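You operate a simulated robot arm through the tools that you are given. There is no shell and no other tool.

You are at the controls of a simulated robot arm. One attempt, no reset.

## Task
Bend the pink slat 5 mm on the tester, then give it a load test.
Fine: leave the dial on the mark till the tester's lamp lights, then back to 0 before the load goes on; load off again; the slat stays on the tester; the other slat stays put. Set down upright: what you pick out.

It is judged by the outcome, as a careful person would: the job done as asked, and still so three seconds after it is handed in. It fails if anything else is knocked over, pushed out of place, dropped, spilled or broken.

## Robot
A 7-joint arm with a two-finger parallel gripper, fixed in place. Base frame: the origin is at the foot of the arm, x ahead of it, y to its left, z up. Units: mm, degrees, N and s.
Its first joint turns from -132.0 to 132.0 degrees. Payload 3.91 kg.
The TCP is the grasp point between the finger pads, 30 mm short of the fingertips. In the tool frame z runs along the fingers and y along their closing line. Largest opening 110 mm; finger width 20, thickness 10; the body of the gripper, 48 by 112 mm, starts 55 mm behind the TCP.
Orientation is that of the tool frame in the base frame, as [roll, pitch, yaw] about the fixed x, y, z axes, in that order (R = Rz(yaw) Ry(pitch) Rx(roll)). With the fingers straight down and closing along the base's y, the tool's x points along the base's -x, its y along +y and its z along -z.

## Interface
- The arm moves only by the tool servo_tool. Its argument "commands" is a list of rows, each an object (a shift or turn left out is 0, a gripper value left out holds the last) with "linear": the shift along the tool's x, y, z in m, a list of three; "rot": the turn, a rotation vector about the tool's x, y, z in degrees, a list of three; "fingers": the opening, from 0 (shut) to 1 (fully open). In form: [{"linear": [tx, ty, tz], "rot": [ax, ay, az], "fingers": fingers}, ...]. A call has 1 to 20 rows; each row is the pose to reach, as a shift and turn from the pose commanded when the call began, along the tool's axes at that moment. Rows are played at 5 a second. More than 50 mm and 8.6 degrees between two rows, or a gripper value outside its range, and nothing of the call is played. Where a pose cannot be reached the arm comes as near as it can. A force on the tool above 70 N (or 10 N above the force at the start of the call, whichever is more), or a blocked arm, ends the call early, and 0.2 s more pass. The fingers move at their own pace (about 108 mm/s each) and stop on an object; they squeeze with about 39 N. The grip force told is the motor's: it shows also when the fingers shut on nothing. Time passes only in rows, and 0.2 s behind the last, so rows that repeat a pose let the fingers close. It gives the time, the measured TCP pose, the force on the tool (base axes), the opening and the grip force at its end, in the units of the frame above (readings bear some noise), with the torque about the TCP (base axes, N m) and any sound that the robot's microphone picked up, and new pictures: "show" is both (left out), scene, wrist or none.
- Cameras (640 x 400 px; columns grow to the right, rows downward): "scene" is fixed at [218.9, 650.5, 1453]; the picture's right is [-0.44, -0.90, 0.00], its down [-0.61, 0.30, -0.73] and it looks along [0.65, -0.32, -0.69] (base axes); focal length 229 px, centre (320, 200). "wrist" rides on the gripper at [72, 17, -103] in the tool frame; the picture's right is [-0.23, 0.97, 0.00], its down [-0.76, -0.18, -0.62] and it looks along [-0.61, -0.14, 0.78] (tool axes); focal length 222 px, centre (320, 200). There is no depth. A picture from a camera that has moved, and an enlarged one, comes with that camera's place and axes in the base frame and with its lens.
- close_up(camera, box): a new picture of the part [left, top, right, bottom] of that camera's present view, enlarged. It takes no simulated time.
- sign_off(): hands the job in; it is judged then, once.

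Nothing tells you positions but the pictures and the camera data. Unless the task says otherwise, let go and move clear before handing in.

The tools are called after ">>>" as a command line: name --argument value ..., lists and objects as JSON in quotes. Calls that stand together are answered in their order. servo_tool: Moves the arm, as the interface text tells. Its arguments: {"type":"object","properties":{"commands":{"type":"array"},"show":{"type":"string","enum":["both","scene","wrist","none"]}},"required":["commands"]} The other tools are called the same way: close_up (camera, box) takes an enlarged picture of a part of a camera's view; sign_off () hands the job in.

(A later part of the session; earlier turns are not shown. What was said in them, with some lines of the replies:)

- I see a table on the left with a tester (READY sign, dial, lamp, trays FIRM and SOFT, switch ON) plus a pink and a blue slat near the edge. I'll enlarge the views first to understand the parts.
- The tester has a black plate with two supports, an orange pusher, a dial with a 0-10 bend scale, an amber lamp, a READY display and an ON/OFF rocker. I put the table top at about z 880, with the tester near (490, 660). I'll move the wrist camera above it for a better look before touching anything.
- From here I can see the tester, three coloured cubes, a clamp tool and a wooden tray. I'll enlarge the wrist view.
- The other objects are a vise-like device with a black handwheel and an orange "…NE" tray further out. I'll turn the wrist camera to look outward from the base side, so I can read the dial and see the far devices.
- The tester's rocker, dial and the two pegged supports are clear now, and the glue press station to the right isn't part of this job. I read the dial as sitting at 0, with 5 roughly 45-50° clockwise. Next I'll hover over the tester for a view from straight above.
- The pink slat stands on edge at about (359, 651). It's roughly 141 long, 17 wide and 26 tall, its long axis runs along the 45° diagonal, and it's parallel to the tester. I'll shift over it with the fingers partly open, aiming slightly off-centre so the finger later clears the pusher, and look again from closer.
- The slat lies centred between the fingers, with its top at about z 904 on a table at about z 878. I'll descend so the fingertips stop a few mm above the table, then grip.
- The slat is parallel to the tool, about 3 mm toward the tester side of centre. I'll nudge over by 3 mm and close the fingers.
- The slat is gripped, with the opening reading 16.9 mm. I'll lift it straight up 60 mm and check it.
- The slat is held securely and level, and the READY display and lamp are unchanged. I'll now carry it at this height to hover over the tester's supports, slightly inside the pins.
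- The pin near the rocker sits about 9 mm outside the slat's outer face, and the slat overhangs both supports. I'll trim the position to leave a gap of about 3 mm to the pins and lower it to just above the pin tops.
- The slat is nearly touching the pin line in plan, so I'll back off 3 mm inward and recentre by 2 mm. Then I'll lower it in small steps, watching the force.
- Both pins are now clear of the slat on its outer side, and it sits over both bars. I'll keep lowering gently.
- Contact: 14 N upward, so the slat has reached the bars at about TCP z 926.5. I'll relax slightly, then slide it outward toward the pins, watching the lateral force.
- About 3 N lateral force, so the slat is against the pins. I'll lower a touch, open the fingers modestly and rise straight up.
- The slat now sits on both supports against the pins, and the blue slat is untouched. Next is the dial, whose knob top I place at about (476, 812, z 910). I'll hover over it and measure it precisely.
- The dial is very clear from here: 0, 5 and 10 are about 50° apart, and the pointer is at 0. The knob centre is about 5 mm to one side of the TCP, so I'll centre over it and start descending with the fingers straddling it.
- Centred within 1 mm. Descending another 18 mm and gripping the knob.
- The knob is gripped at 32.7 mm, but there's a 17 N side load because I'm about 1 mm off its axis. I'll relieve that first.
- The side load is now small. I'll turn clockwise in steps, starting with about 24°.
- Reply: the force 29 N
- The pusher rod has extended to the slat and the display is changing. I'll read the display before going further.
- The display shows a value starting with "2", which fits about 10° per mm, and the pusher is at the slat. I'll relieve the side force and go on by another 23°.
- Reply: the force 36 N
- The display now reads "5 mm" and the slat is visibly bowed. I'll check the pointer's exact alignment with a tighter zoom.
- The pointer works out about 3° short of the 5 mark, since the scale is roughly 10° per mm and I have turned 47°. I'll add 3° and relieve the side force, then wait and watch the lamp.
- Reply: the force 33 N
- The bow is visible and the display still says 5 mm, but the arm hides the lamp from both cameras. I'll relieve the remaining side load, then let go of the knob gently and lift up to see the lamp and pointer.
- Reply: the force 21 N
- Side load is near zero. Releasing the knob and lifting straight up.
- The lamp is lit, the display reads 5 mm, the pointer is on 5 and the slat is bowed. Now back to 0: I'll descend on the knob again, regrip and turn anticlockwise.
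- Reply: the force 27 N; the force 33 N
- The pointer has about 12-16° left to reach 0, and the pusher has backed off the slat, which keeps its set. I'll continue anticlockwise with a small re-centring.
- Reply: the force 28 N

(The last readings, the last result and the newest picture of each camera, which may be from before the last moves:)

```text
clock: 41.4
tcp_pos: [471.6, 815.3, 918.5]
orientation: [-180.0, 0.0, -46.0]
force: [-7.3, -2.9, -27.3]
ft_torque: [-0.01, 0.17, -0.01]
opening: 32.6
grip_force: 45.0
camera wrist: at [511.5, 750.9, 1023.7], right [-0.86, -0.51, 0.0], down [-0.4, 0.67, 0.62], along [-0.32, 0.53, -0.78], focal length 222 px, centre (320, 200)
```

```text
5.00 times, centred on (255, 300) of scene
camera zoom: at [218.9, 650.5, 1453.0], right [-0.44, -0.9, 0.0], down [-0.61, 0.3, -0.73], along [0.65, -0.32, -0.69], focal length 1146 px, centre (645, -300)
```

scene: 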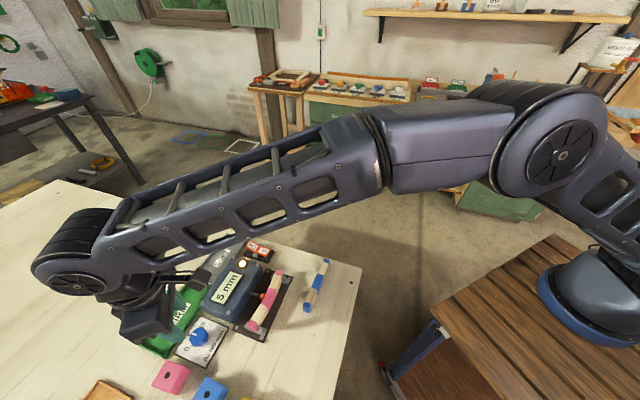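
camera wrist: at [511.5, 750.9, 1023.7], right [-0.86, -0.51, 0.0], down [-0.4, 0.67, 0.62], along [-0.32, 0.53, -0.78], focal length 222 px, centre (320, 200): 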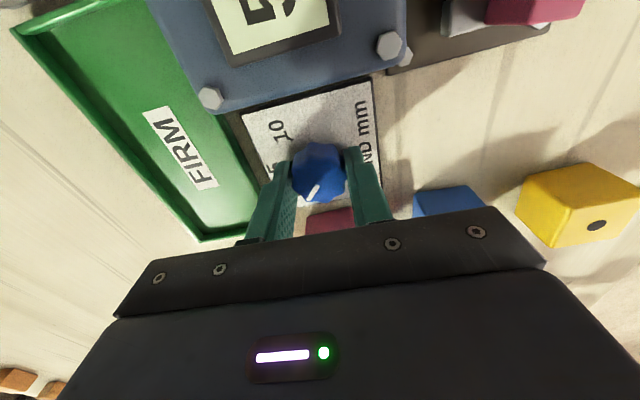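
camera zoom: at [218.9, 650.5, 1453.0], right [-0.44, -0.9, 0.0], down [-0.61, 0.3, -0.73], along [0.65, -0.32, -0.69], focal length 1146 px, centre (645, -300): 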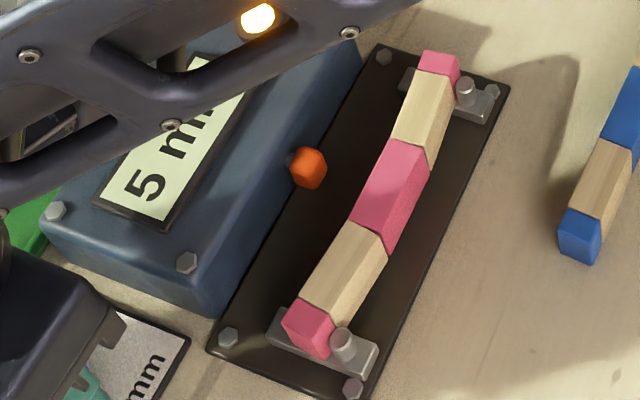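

The pusher is fully retracted. Pointer is within about 1° of where it started at 0. I'll give it one more degree, release, lift and check.

>>> servo_tool --commands '[{"linear": [0, 0.0005, 0.001], "rot": [0, 0, -1]}, {"linear": [0, 0.0005, 0.001], "rot": [0, 0, -1]}, {"linear": [0, 0.0005, 0.001], "rot": [0, 0, -1], "fingers": 0.43}, {"linear": [0, 0.0005, 0.001], "rot": [0, 0, -1]}, {"linear": [0, 0.0005, -0.015], "rot": [0, 0, -1]}, {"linear": [0, 0.0005, -0.035], "rot": [0, 0, -1]}, {"linear": [0, 0.0005, -0.07], "rot": [0, 0, -1]}, {"linear": [0, 0.0005, -0.09], "rot": [0, 0, -1]}, {"linear": [0, 0.0005, -0.09], "rot": [0, 0, -1]}]'

>>> close_up --camera "wrist" --box '[240, 50, 400, 190]'

>>> close_up --camera "scene" --box '[160, 230, 310, 370]'

```text
clock: 43.4
tcp_pos: [470.9, 815.4, 1008.9]
orientation: [179.9, 0.0, -45.1]
force: [-0.3, 0.9, -0.3]
ft_torque: [0.0, 0.01, 0.01]
opening: 47.5
grip_force: 0.1
camera wrist: at [510.3, 752.1, 1114.1], right [-0.85, -0.53, 0.0], down [-0.41, 0.66, 0.62], along [-0.33, 0.53, -0.78], focal length 222 px, centre (320, 200)
```

scene: 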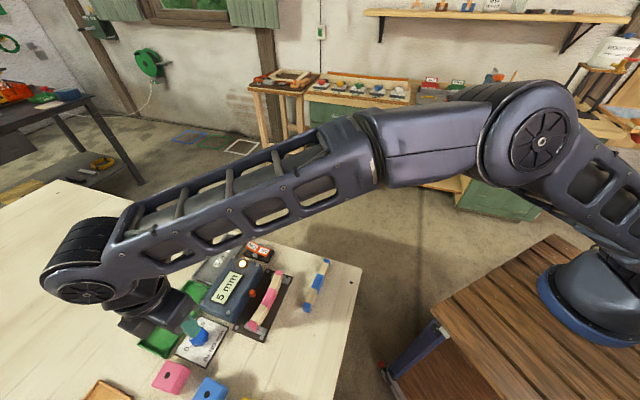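
wrist: 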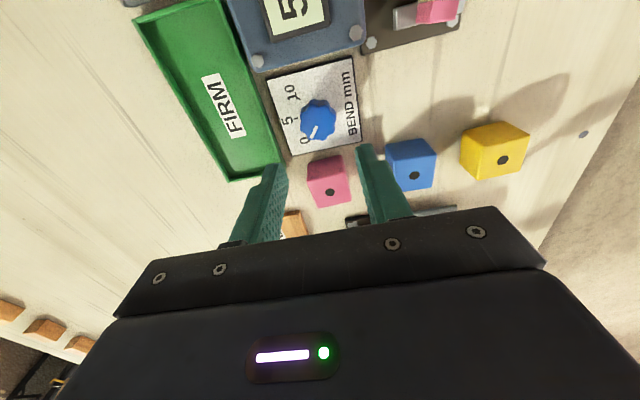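

```text
2.86 times, centred on (320, 120) of wrist
camera zoom: at [510.3, 752.1, 1114.1], right [-0.85, -0.53, 0.0], down [-0.41, 0.66, 0.62], along [-0.33, 0.53, -0.78], focal length 635 px, centre (320, 429)
```

zoom: 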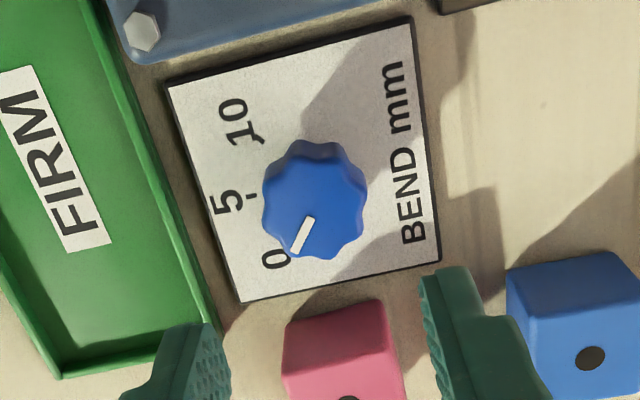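

```text
2.86 times, centred on (235, 300) of scene
camera zoom: at [218.9, 650.5, 1453.0], right [-0.44, -0.9, 0.0], down [-0.61, 0.3, -0.73], along [0.65, -0.32, -0.69], focal length 655 px, centre (563, -86)
```

zoom: 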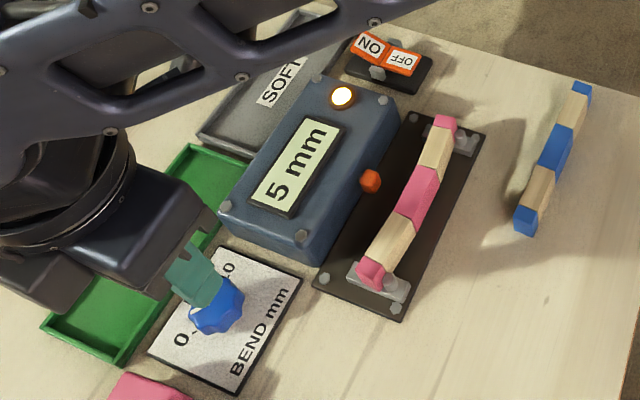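

>>> close_up --camera "wrist" --box '[285, 80, 365, 150]'

```text
5.71 times, centred on (325, 115) of wrist
camera zoom: at [510.3, 752.1, 1114.1], right [-0.85, -0.53, 0.0], down [-0.41, 0.66, 0.62], along [-0.33, 0.53, -0.78], focal length 1269 px, centre (291, 686)
```

zoom: 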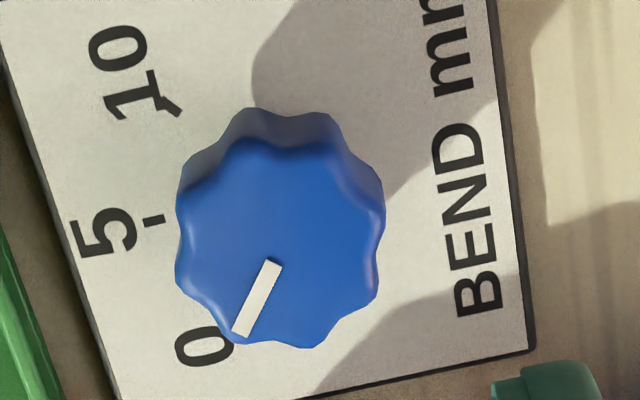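

The dial is back at 0 with the pusher fully retracted, the slat keeps its bow, and the lamp is on. Next is the rocker for the load, at about (639, 643). I'll hover above it and inspect its state.

>>> servo_tool --commands '[{"linear": [0.04, 0.0, 0]}, {"linear": [0.08, 0.0, 0]}, {"linear": [0.12, 0.001, 0]}, {"linear": [0.16, 0.002, 0]}, {"linear": [0.2, 0.003, 0]}, {"linear": [0.225, 0.003, 0]}, {"linear": [0.225, 0.003, 0]}]'

>>> close_up --camera "wrist" --box '[200, 0, 440, 200]'

>>> close_up --camera "scene" --box '[180, 220, 310, 340]'

```text
clock: 45.0
tcp_pos: [629.4, 653.0, 1009.7]
orientation: [-180.0, 0.0, -45.0]
force: [-0.4, -0.1, 0.4]
ft_torque: [-0.01, -0.02, 0.0]
opening: 47.4
grip_force: 0.1
camera wrist: at [668.3, 590.2, 1115.1], right [-0.85, -0.53, 0.0], down [-0.41, 0.66, 0.62], along [-0.33, 0.53, -0.78], focal length 222 px, centre (320, 200)
```

scene: 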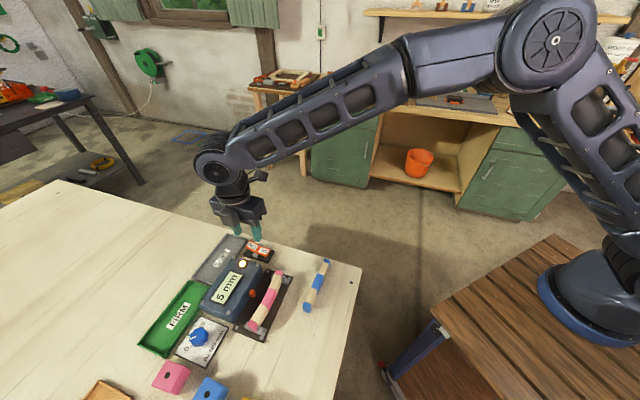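
wrist: 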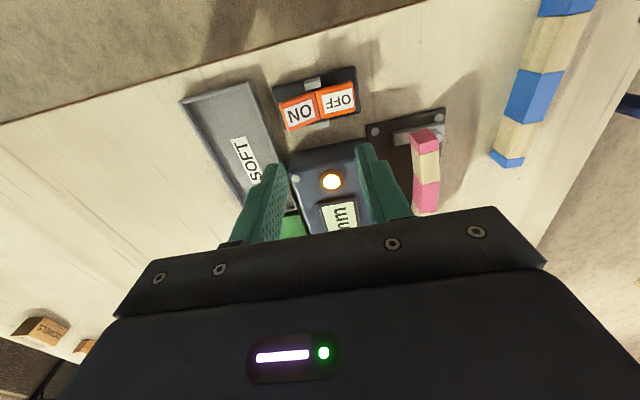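

```text
2.00 times, centred on (320, 100) of wrist
camera zoom: at [668.3, 590.2, 1115.1], right [-0.85, -0.53, 0.0], down [-0.41, 0.66, 0.62], along [-0.33, 0.53, -0.78], focal length 444 px, centre (320, 400)
```

zoom: 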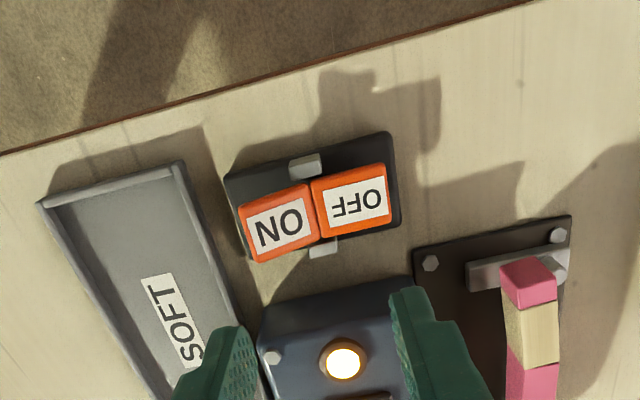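

```text
3.33 times, centred on (245, 280) of scene
camera zoom: at [218.9, 650.5, 1453.0], right [-0.44, -0.9, 0.0], down [-0.61, 0.3, -0.73], along [0.65, -0.32, -0.69], focal length 764 px, centre (570, -67)
```

zoom: 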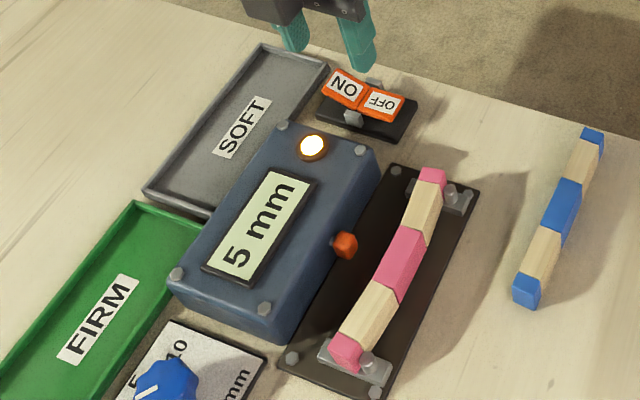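

The rocker's ON half is raised and the OFF half pressed, so the load is off now. I'll close the fingers, line the tip up over the outer part of the ON half and come down close to it.

>>> servo_tool --commands '[{"linear": [0.0145, -0.019, 0], "fingers": 0}, {"linear": [0.0145, -0.019, 0]}, {"linear": [0.0145, -0.019, 0.02]}, {"linear": [0.0145, -0.019, 0.045]}, {"linear": [0.0145, -0.019, 0.055]}, {"linear": [0.0145, -0.019, 0.055]}]'

>>> close_up --camera "wrist" --box '[200, 40, 440, 240]'

>>> close_up --camera "scene" --box '[215, 210, 295, 290]'

```text
clock: 46.4
tcp_pos: [652.5, 655.1, 956.0]
orientation: [179.9, 0.0, -45.0]
force: [-0.7, 0.5, 0.3]
ft_torque: [0.01, 0.02, 0.0]
opening: 0.0
grip_force: 38.1
camera wrist: at [693.0, 592.7, 1059.0], right [-0.85, -0.53, 0.0], down [-0.41, 0.66, 0.62], along [-0.33, 0.53, -0.78], focal length 222 px, centre (320, 200)
```

scene: 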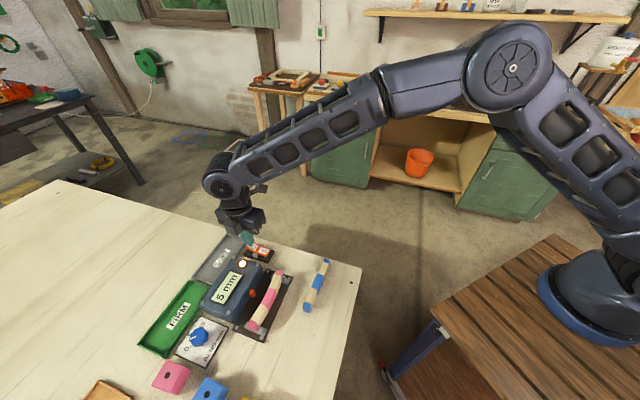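
wrist: 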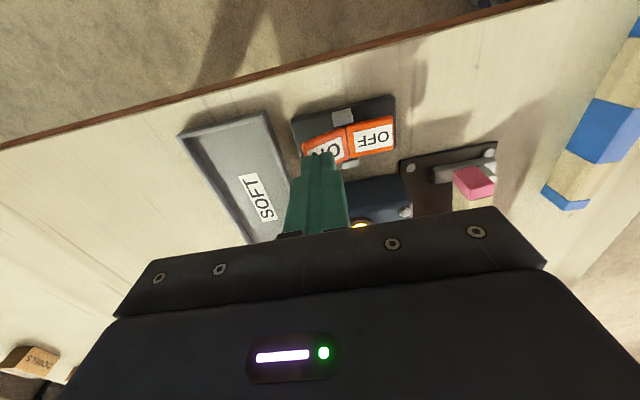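

```text
2.00 times, centred on (320, 140) of wrist
camera zoom: at [693.0, 592.7, 1059.0], right [-0.85, -0.53, 0.0], down [-0.41, 0.66, 0.62], along [-0.33, 0.53, -0.78], focal length 444 px, centre (320, 320)
```

zoom: 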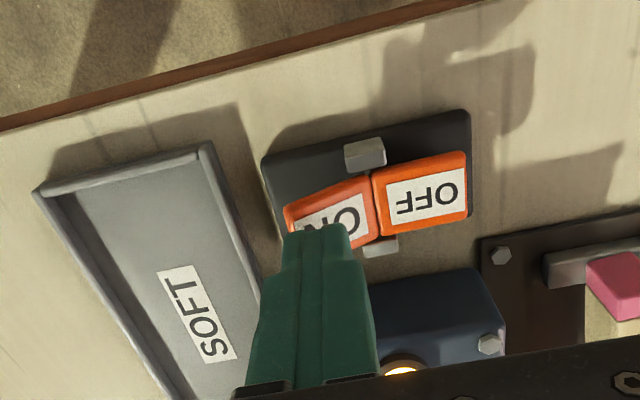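

```text
5.00 times, centred on (255, 250) of scene
camera zoom: at [218.9, 650.5, 1453.0], right [-0.44, -0.9, 0.0], down [-0.61, 0.3, -0.73], along [0.65, -0.32, -0.69], focal length 1146 px, centre (645, -50)
```

zoom: 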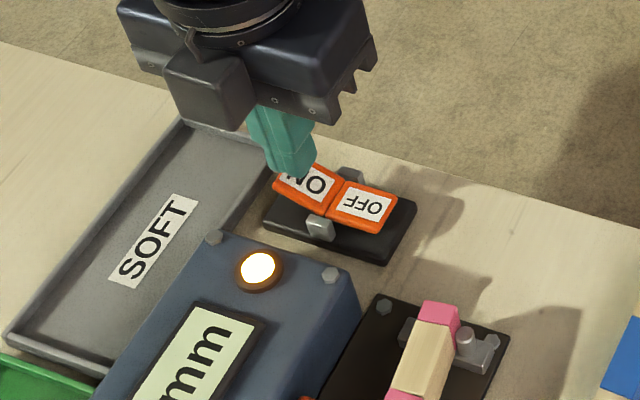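

The fingertip is above the ON half, clear of the axle brackets. I'll press down in small steps, watching force and sound.

>>> servo_tool --commands '[{"linear": [0, 0, 0.004]}, {"linear": [0, 0, 0.008]}, {"linear": [0, 0, 0.01]}, {"linear": [0, 0, 0.01]}]' --show "none"

>>> close_up --camera "scene" --box '[215, 210, 295, 290]'

```text
clock: 47.4
tcp_pos: [653.5, 657.1, 944.1]
orientation: [179.9, 0.1, -45.0]
force: [-0.2, 0.6, 0.5]
ft_torque: [0.01, 0.01, 0.0]
opening: 0.0
grip_force: 37.3
```

```text
5.00 times, centred on (255, 250) of scene
camera zoom: at [218.9, 650.5, 1453.0], right [-0.44, -0.9, 0.0], down [-0.61, 0.3, -0.73], along [0.65, -0.32, -0.69], focal length 1146 px, centre (645, -50)
```

zoom: 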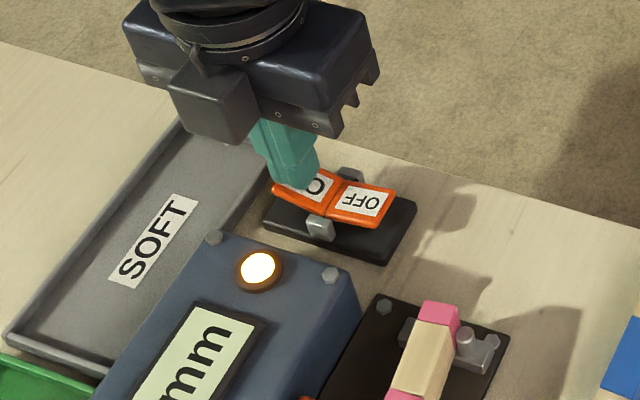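

>>> servo_tool --commands '[{"linear": [0, 0, 0.002]}, {"linear": [0, 0, 0.004]}, {"linear": [0, 0, 0.004]}]' --show "none"

>>> close_up --camera "scene" --box '[215, 210, 295, 290]'

```text
clock: 48.2
tcp_pos: [652.5, 656.9, 941.0]
orientation: [-179.9, 0.0, -45.0]
force: [0.1, -0.3, 0.3]
ft_torque: [-0.02, 0.01, -0.06]
opening: 0.2
grip_force: 37.6
```

```text
5.00 times, centred on (255, 250) of scene
camera zoom: at [218.9, 650.5, 1453.0], right [-0.44, -0.9, 0.0], down [-0.61, 0.3, -0.73], along [0.65, -0.32, -0.69], focal length 1146 px, centre (645, -50)
```

zoom: 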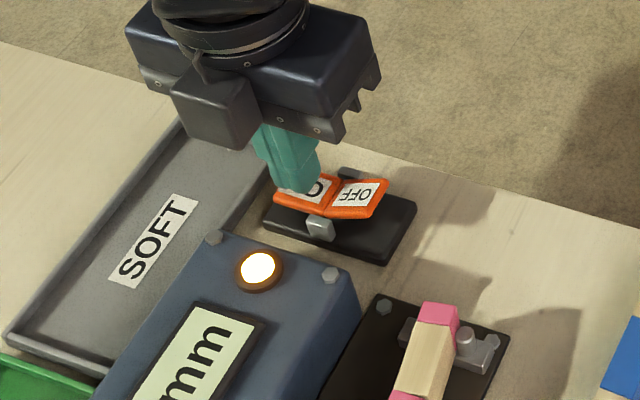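

>>> servo_tool --commands '[{"linear": [0, 0, 0.002]}, {"linear": [0, 0, 0.003]}, {"linear": [0, 0, 0.003]}]' --show "none"

>>> close_up --camera "scene" --box '[180, 210, 310, 340]'

```text
clock: 49.0
tcp_pos: [652.0, 655.3, 937.9]
orientation: [-180.0, 0.0, -45.0]
force: [-0.4, 0.8, 0.7]
ft_torque: [-0.02, 0.01, 0.02]
opening: 0.0
grip_force: 37.6
```

```text
3.08 times, centred on (245, 275) of scene
camera zoom: at [218.9, 650.5, 1453.0], right [-0.44, -0.9, 0.0], down [-0.61, 0.3, -0.73], along [0.65, -0.32, -0.69], focal length 705 px, centre (551, -31)
```

zoom: 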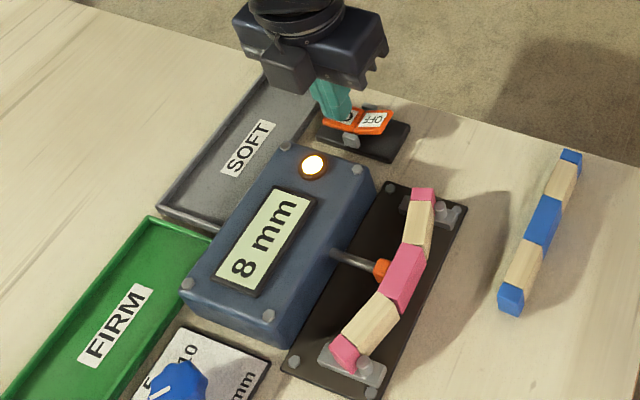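

The load came on: the pusher extended and the display reads 8 mm. I'll lift the fingertip, let the test settle and look at the reading.

>>> servo_tool --commands '[{"linear": [0, 0, -0.02]}, {"linear": [0, 0, -0.05]}, {"linear": [0, 0.02, -0.05]}, {"linear": [0, 0.039, -0.05]}, {"linear": [0, 0.039, -0.05]}, {"linear": [0, 0.039, -0.05]}, {"linear": [0, 0.039, -0.05]}]'

>>> close_up --camera "scene" --box '[180, 210, 310, 340]'

>>> close_up --camera "wrist" --box '[200, 40, 440, 240]'

```text
clock: 50.6
tcp_pos: [622.9, 629.7, 989.5]
orientation: [180.0, 0.0, -45.0]
force: [0.3, -1.3, 0.9]
ft_torque: [-0.01, -0.04, -0.01]
opening: 0.0
grip_force: 37.6
camera wrist: at [663.7, 566.0, 1093.9], right [-0.85, -0.53, 0.0], down [-0.41, 0.66, 0.62], along [-0.33, 0.53, -0.78], focal length 222 px, centre (320, 200)
```

scene: 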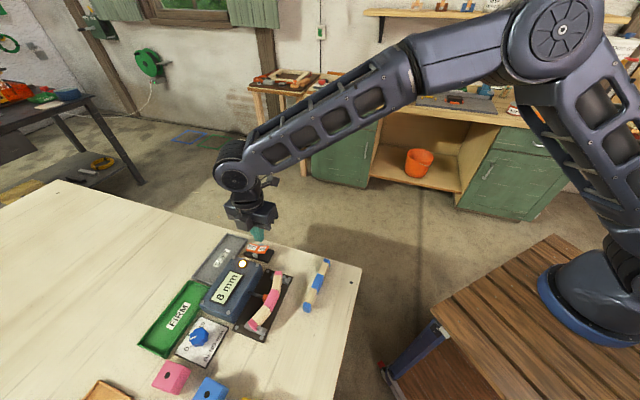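
wrist: 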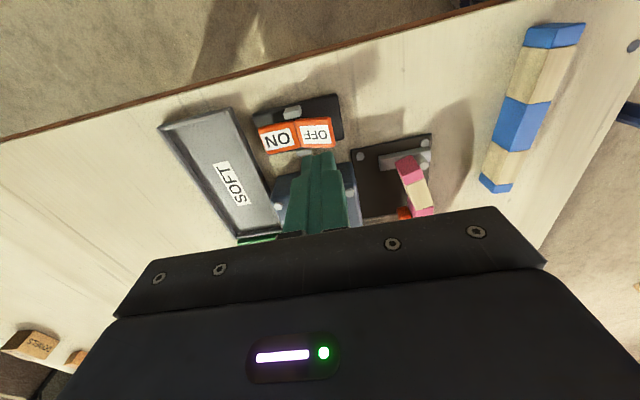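

```text
3.08 times, centred on (245, 275) of scene
camera zoom: at [218.9, 650.5, 1453.0], right [-0.44, -0.9, 0.0], down [-0.61, 0.3, -0.73], along [0.65, -0.32, -0.69], focal length 705 px, centre (551, -31)
```

zoom: 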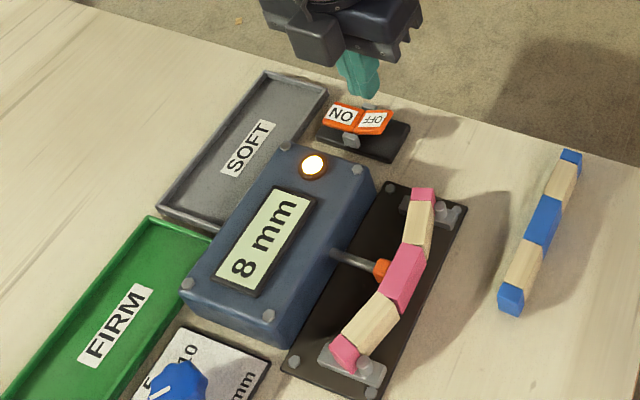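

```text
2.00 times, centred on (320, 140) of wrist
camera zoom: at [663.7, 566.0, 1093.9], right [-0.85, -0.53, 0.0], down [-0.41, 0.66, 0.62], along [-0.33, 0.53, -0.78], focal length 444 px, centre (320, 320)
```

zoom: 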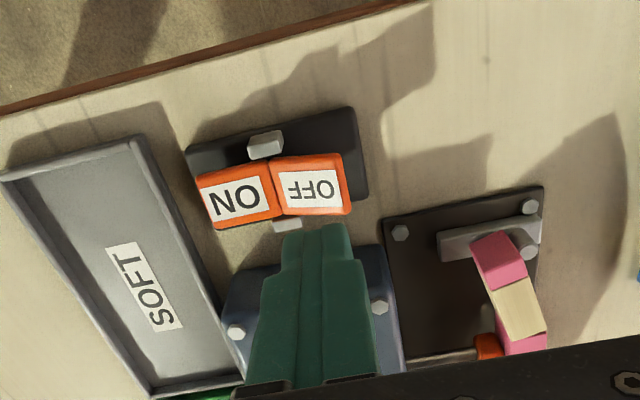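

The reading is stable at 8 mm under load, and the fingertip is now aligned over the raised OFF half. Pressing OFF the same way to take the load off.

>>> servo_tool --commands '[{"linear": [0, 0, 0.02]}, {"linear": [0, 0, 0.035]}, {"linear": [0, 0, 0.04]}, {"linear": [0, 0, 0.043]}, {"linear": [0, 0, 0.046]}, {"linear": [0, 0, 0.048]}, {"linear": [0, 0, 0.05]}, {"linear": [0, 0, 0.05]}]' --show "none"

>>> close_up --camera "scene" --box '[180, 210, 310, 340]'

```text
clock: 52.4
tcp_pos: [623.8, 629.0, 937.8]
orientation: [180.0, 0.1, -45.1]
force: [-0.1, -0.2, 0.0]
ft_torque: [0.02, 0.01, -0.01]
opening: 0.0
grip_force: 37.7
```

```text
3.08 times, centred on (245, 275) of scene
camera zoom: at [218.9, 650.5, 1453.0], right [-0.44, -0.9, 0.0], down [-0.61, 0.3, -0.73], along [0.65, -0.32, -0.69], focal length 705 px, centre (551, -31)
```

zoom: 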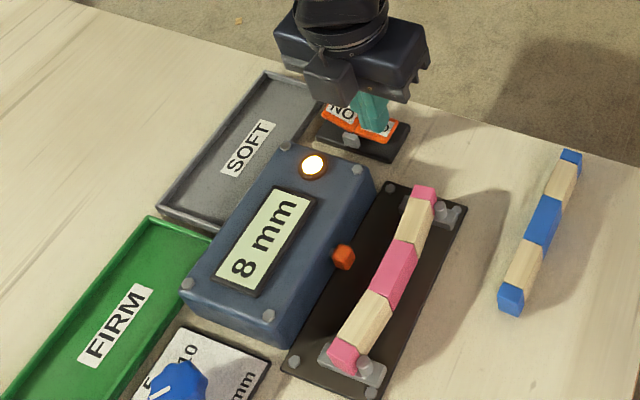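

The pusher retracted, so the load is off. I'll lift away and check the rocker, the slat and everything else.

>>> servo_tool --commands '[{"linear": [0, 0, 0.001]}, {"linear": [0, 0, -0.02]}, {"linear": [0, 0, -0.06]}, {"linear": [0, 0, -0.1]}, {"linear": [0.02, 0.02, -0.13]}, {"linear": [0.04, 0.04, -0.15]}, {"linear": [0.06, 0.06, -0.17]}, {"linear": [0.06, 0.06, -0.17]}]'

>>> close_up --camera "scene" --box '[140, 210, 340, 400]'

>>> close_up --camera "scene" --box '[215, 230, 305, 340]'

>>> close_up --camera "scene" --box '[170, 310, 240, 380]'

```text
clock: 54.2
tcp_pos: [626.4, 543.8, 1108.8]
orientation: [180.0, -0.1, -45.0]
force: [-0.4, -0.1, 0.3]
ft_torque: [0.03, -0.02, 0.0]
opening: 0.0
grip_force: 38.1
camera wrist: at [666.1, 480.3, 1213.3], right [-0.85, -0.53, 0.0], down [-0.41, 0.66, 0.62], along [-0.33, 0.53, -0.78], focal length 222 px, centre (320, 200)
```

scene: 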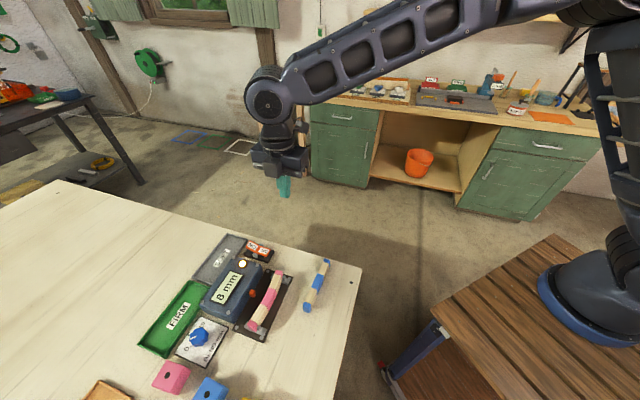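
wrist: 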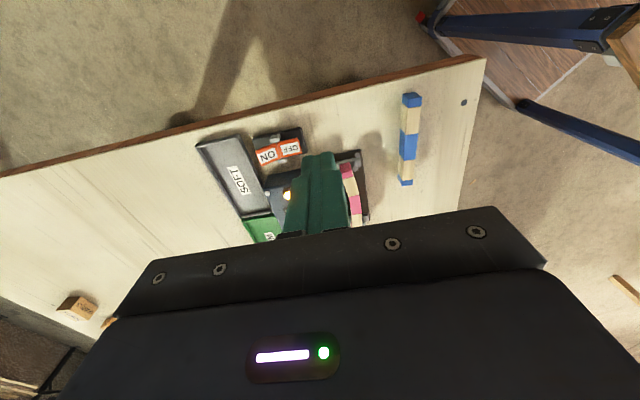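

```text
2.11 times, centred on (240, 305) of scene
camera zoom: at [218.9, 650.5, 1453.0], right [-0.44, -0.9, 0.0], down [-0.61, 0.3, -0.73], along [0.65, -0.32, -0.69], focal length 483 px, centre (488, -21)
```

zoom: 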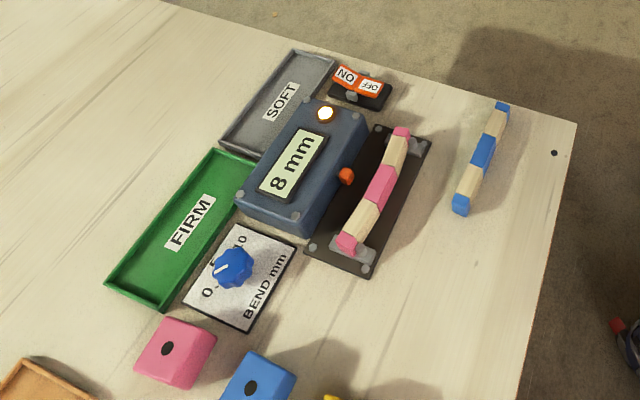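

```text
3.64 times, centred on (260, 285) of scene
camera zoom: at [218.9, 650.5, 1453.0], right [-0.44, -0.9, 0.0], down [-0.61, 0.3, -0.73], along [0.65, -0.32, -0.69], focal length 834 px, centre (538, -109)
```

zoom: 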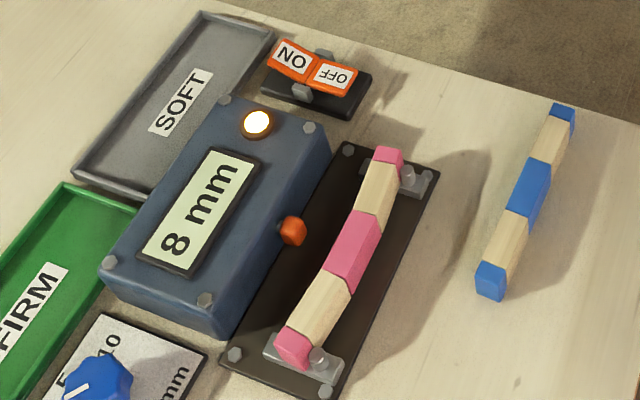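

```text
5.71 times, centred on (205, 345) of scene
camera zoom: at [218.9, 650.5, 1453.0], right [-0.44, -0.9, 0.0], down [-0.61, 0.3, -0.73], along [0.65, -0.32, -0.69], focal length 1310 px, centre (977, -629)
```

zoom: 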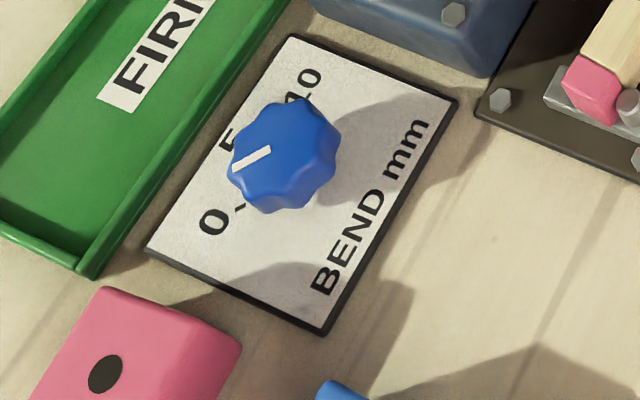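

Load is off, the slat is on the tester, the blue slat is in place and the pusher is home. Before handing in I'll double-check the dial's zero with a very tight zoom.

>>> close_up --camera "scene" --box '[184, 318, 220, 354]'

>>> close_up --camera "scene" --box '[240, 230, 280, 270]'

```text
11.11 times, centred on (202, 336) of scene
camera zoom: at [218.9, 650.5, 1453.0], right [-0.44, -0.9, 0.0], down [-0.61, 0.3, -0.73], along [0.65, -0.32, -0.69], focal length 2547 px, centre (1631, -1311)
```

zoom: 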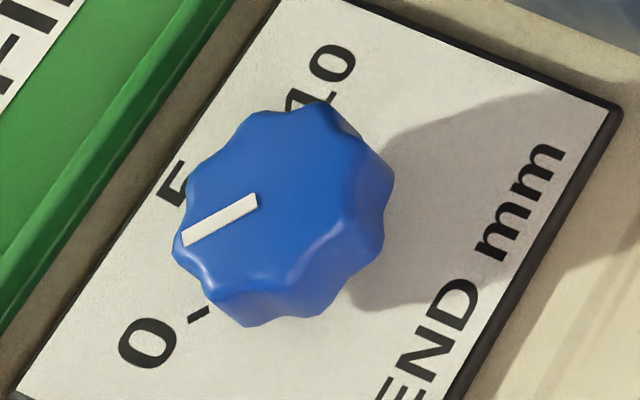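

```text
10.00 times, centred on (260, 250) of scene
camera zoom: at [218.9, 650.5, 1453.0], right [-0.44, -0.9, 0.0], down [-0.61, 0.3, -0.73], along [0.65, -0.32, -0.69], focal length 2292 px, centre (920, -300)
```

zoom: 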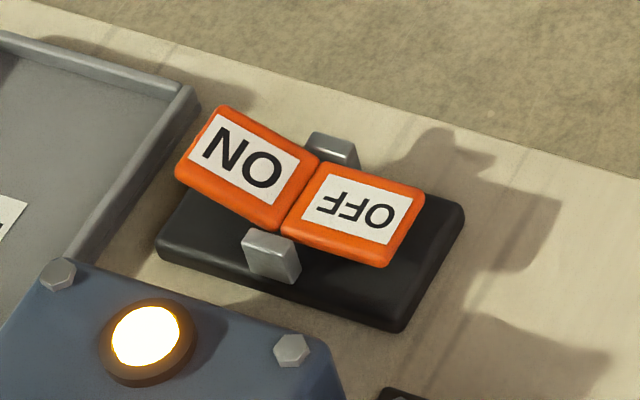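

The pointer lines up with the 0 tick, and the rocker is OFF with the pusher home. The pink slat stays upright on the tester with its bend, the blue slat hasn't moved and the gripper is empty and clear, so I'm handing in.

>>> sign_off

```text
The job is handed in.
```

The pink slat was bent to 5 mm on the tester and load-tested, and I have handed the job in.

- **Bend:** I turned the dial to 5 and left it there until the tester's lamp lit, with the display reading 5 mm. I then turned it back to 0 and checked the pointer against the 0 mark.
- **Load test:** I switched the load on with the dial at 0. The display settled at 8 mm, and I switched the load off again.
- **End state:** The pink slat is upright on the tester with its bow. The blue slat was not touched, nothing else was moved, and the gripper is empty and clear.

After the load came off, the display still read 8 mm and the lamp was still lit.
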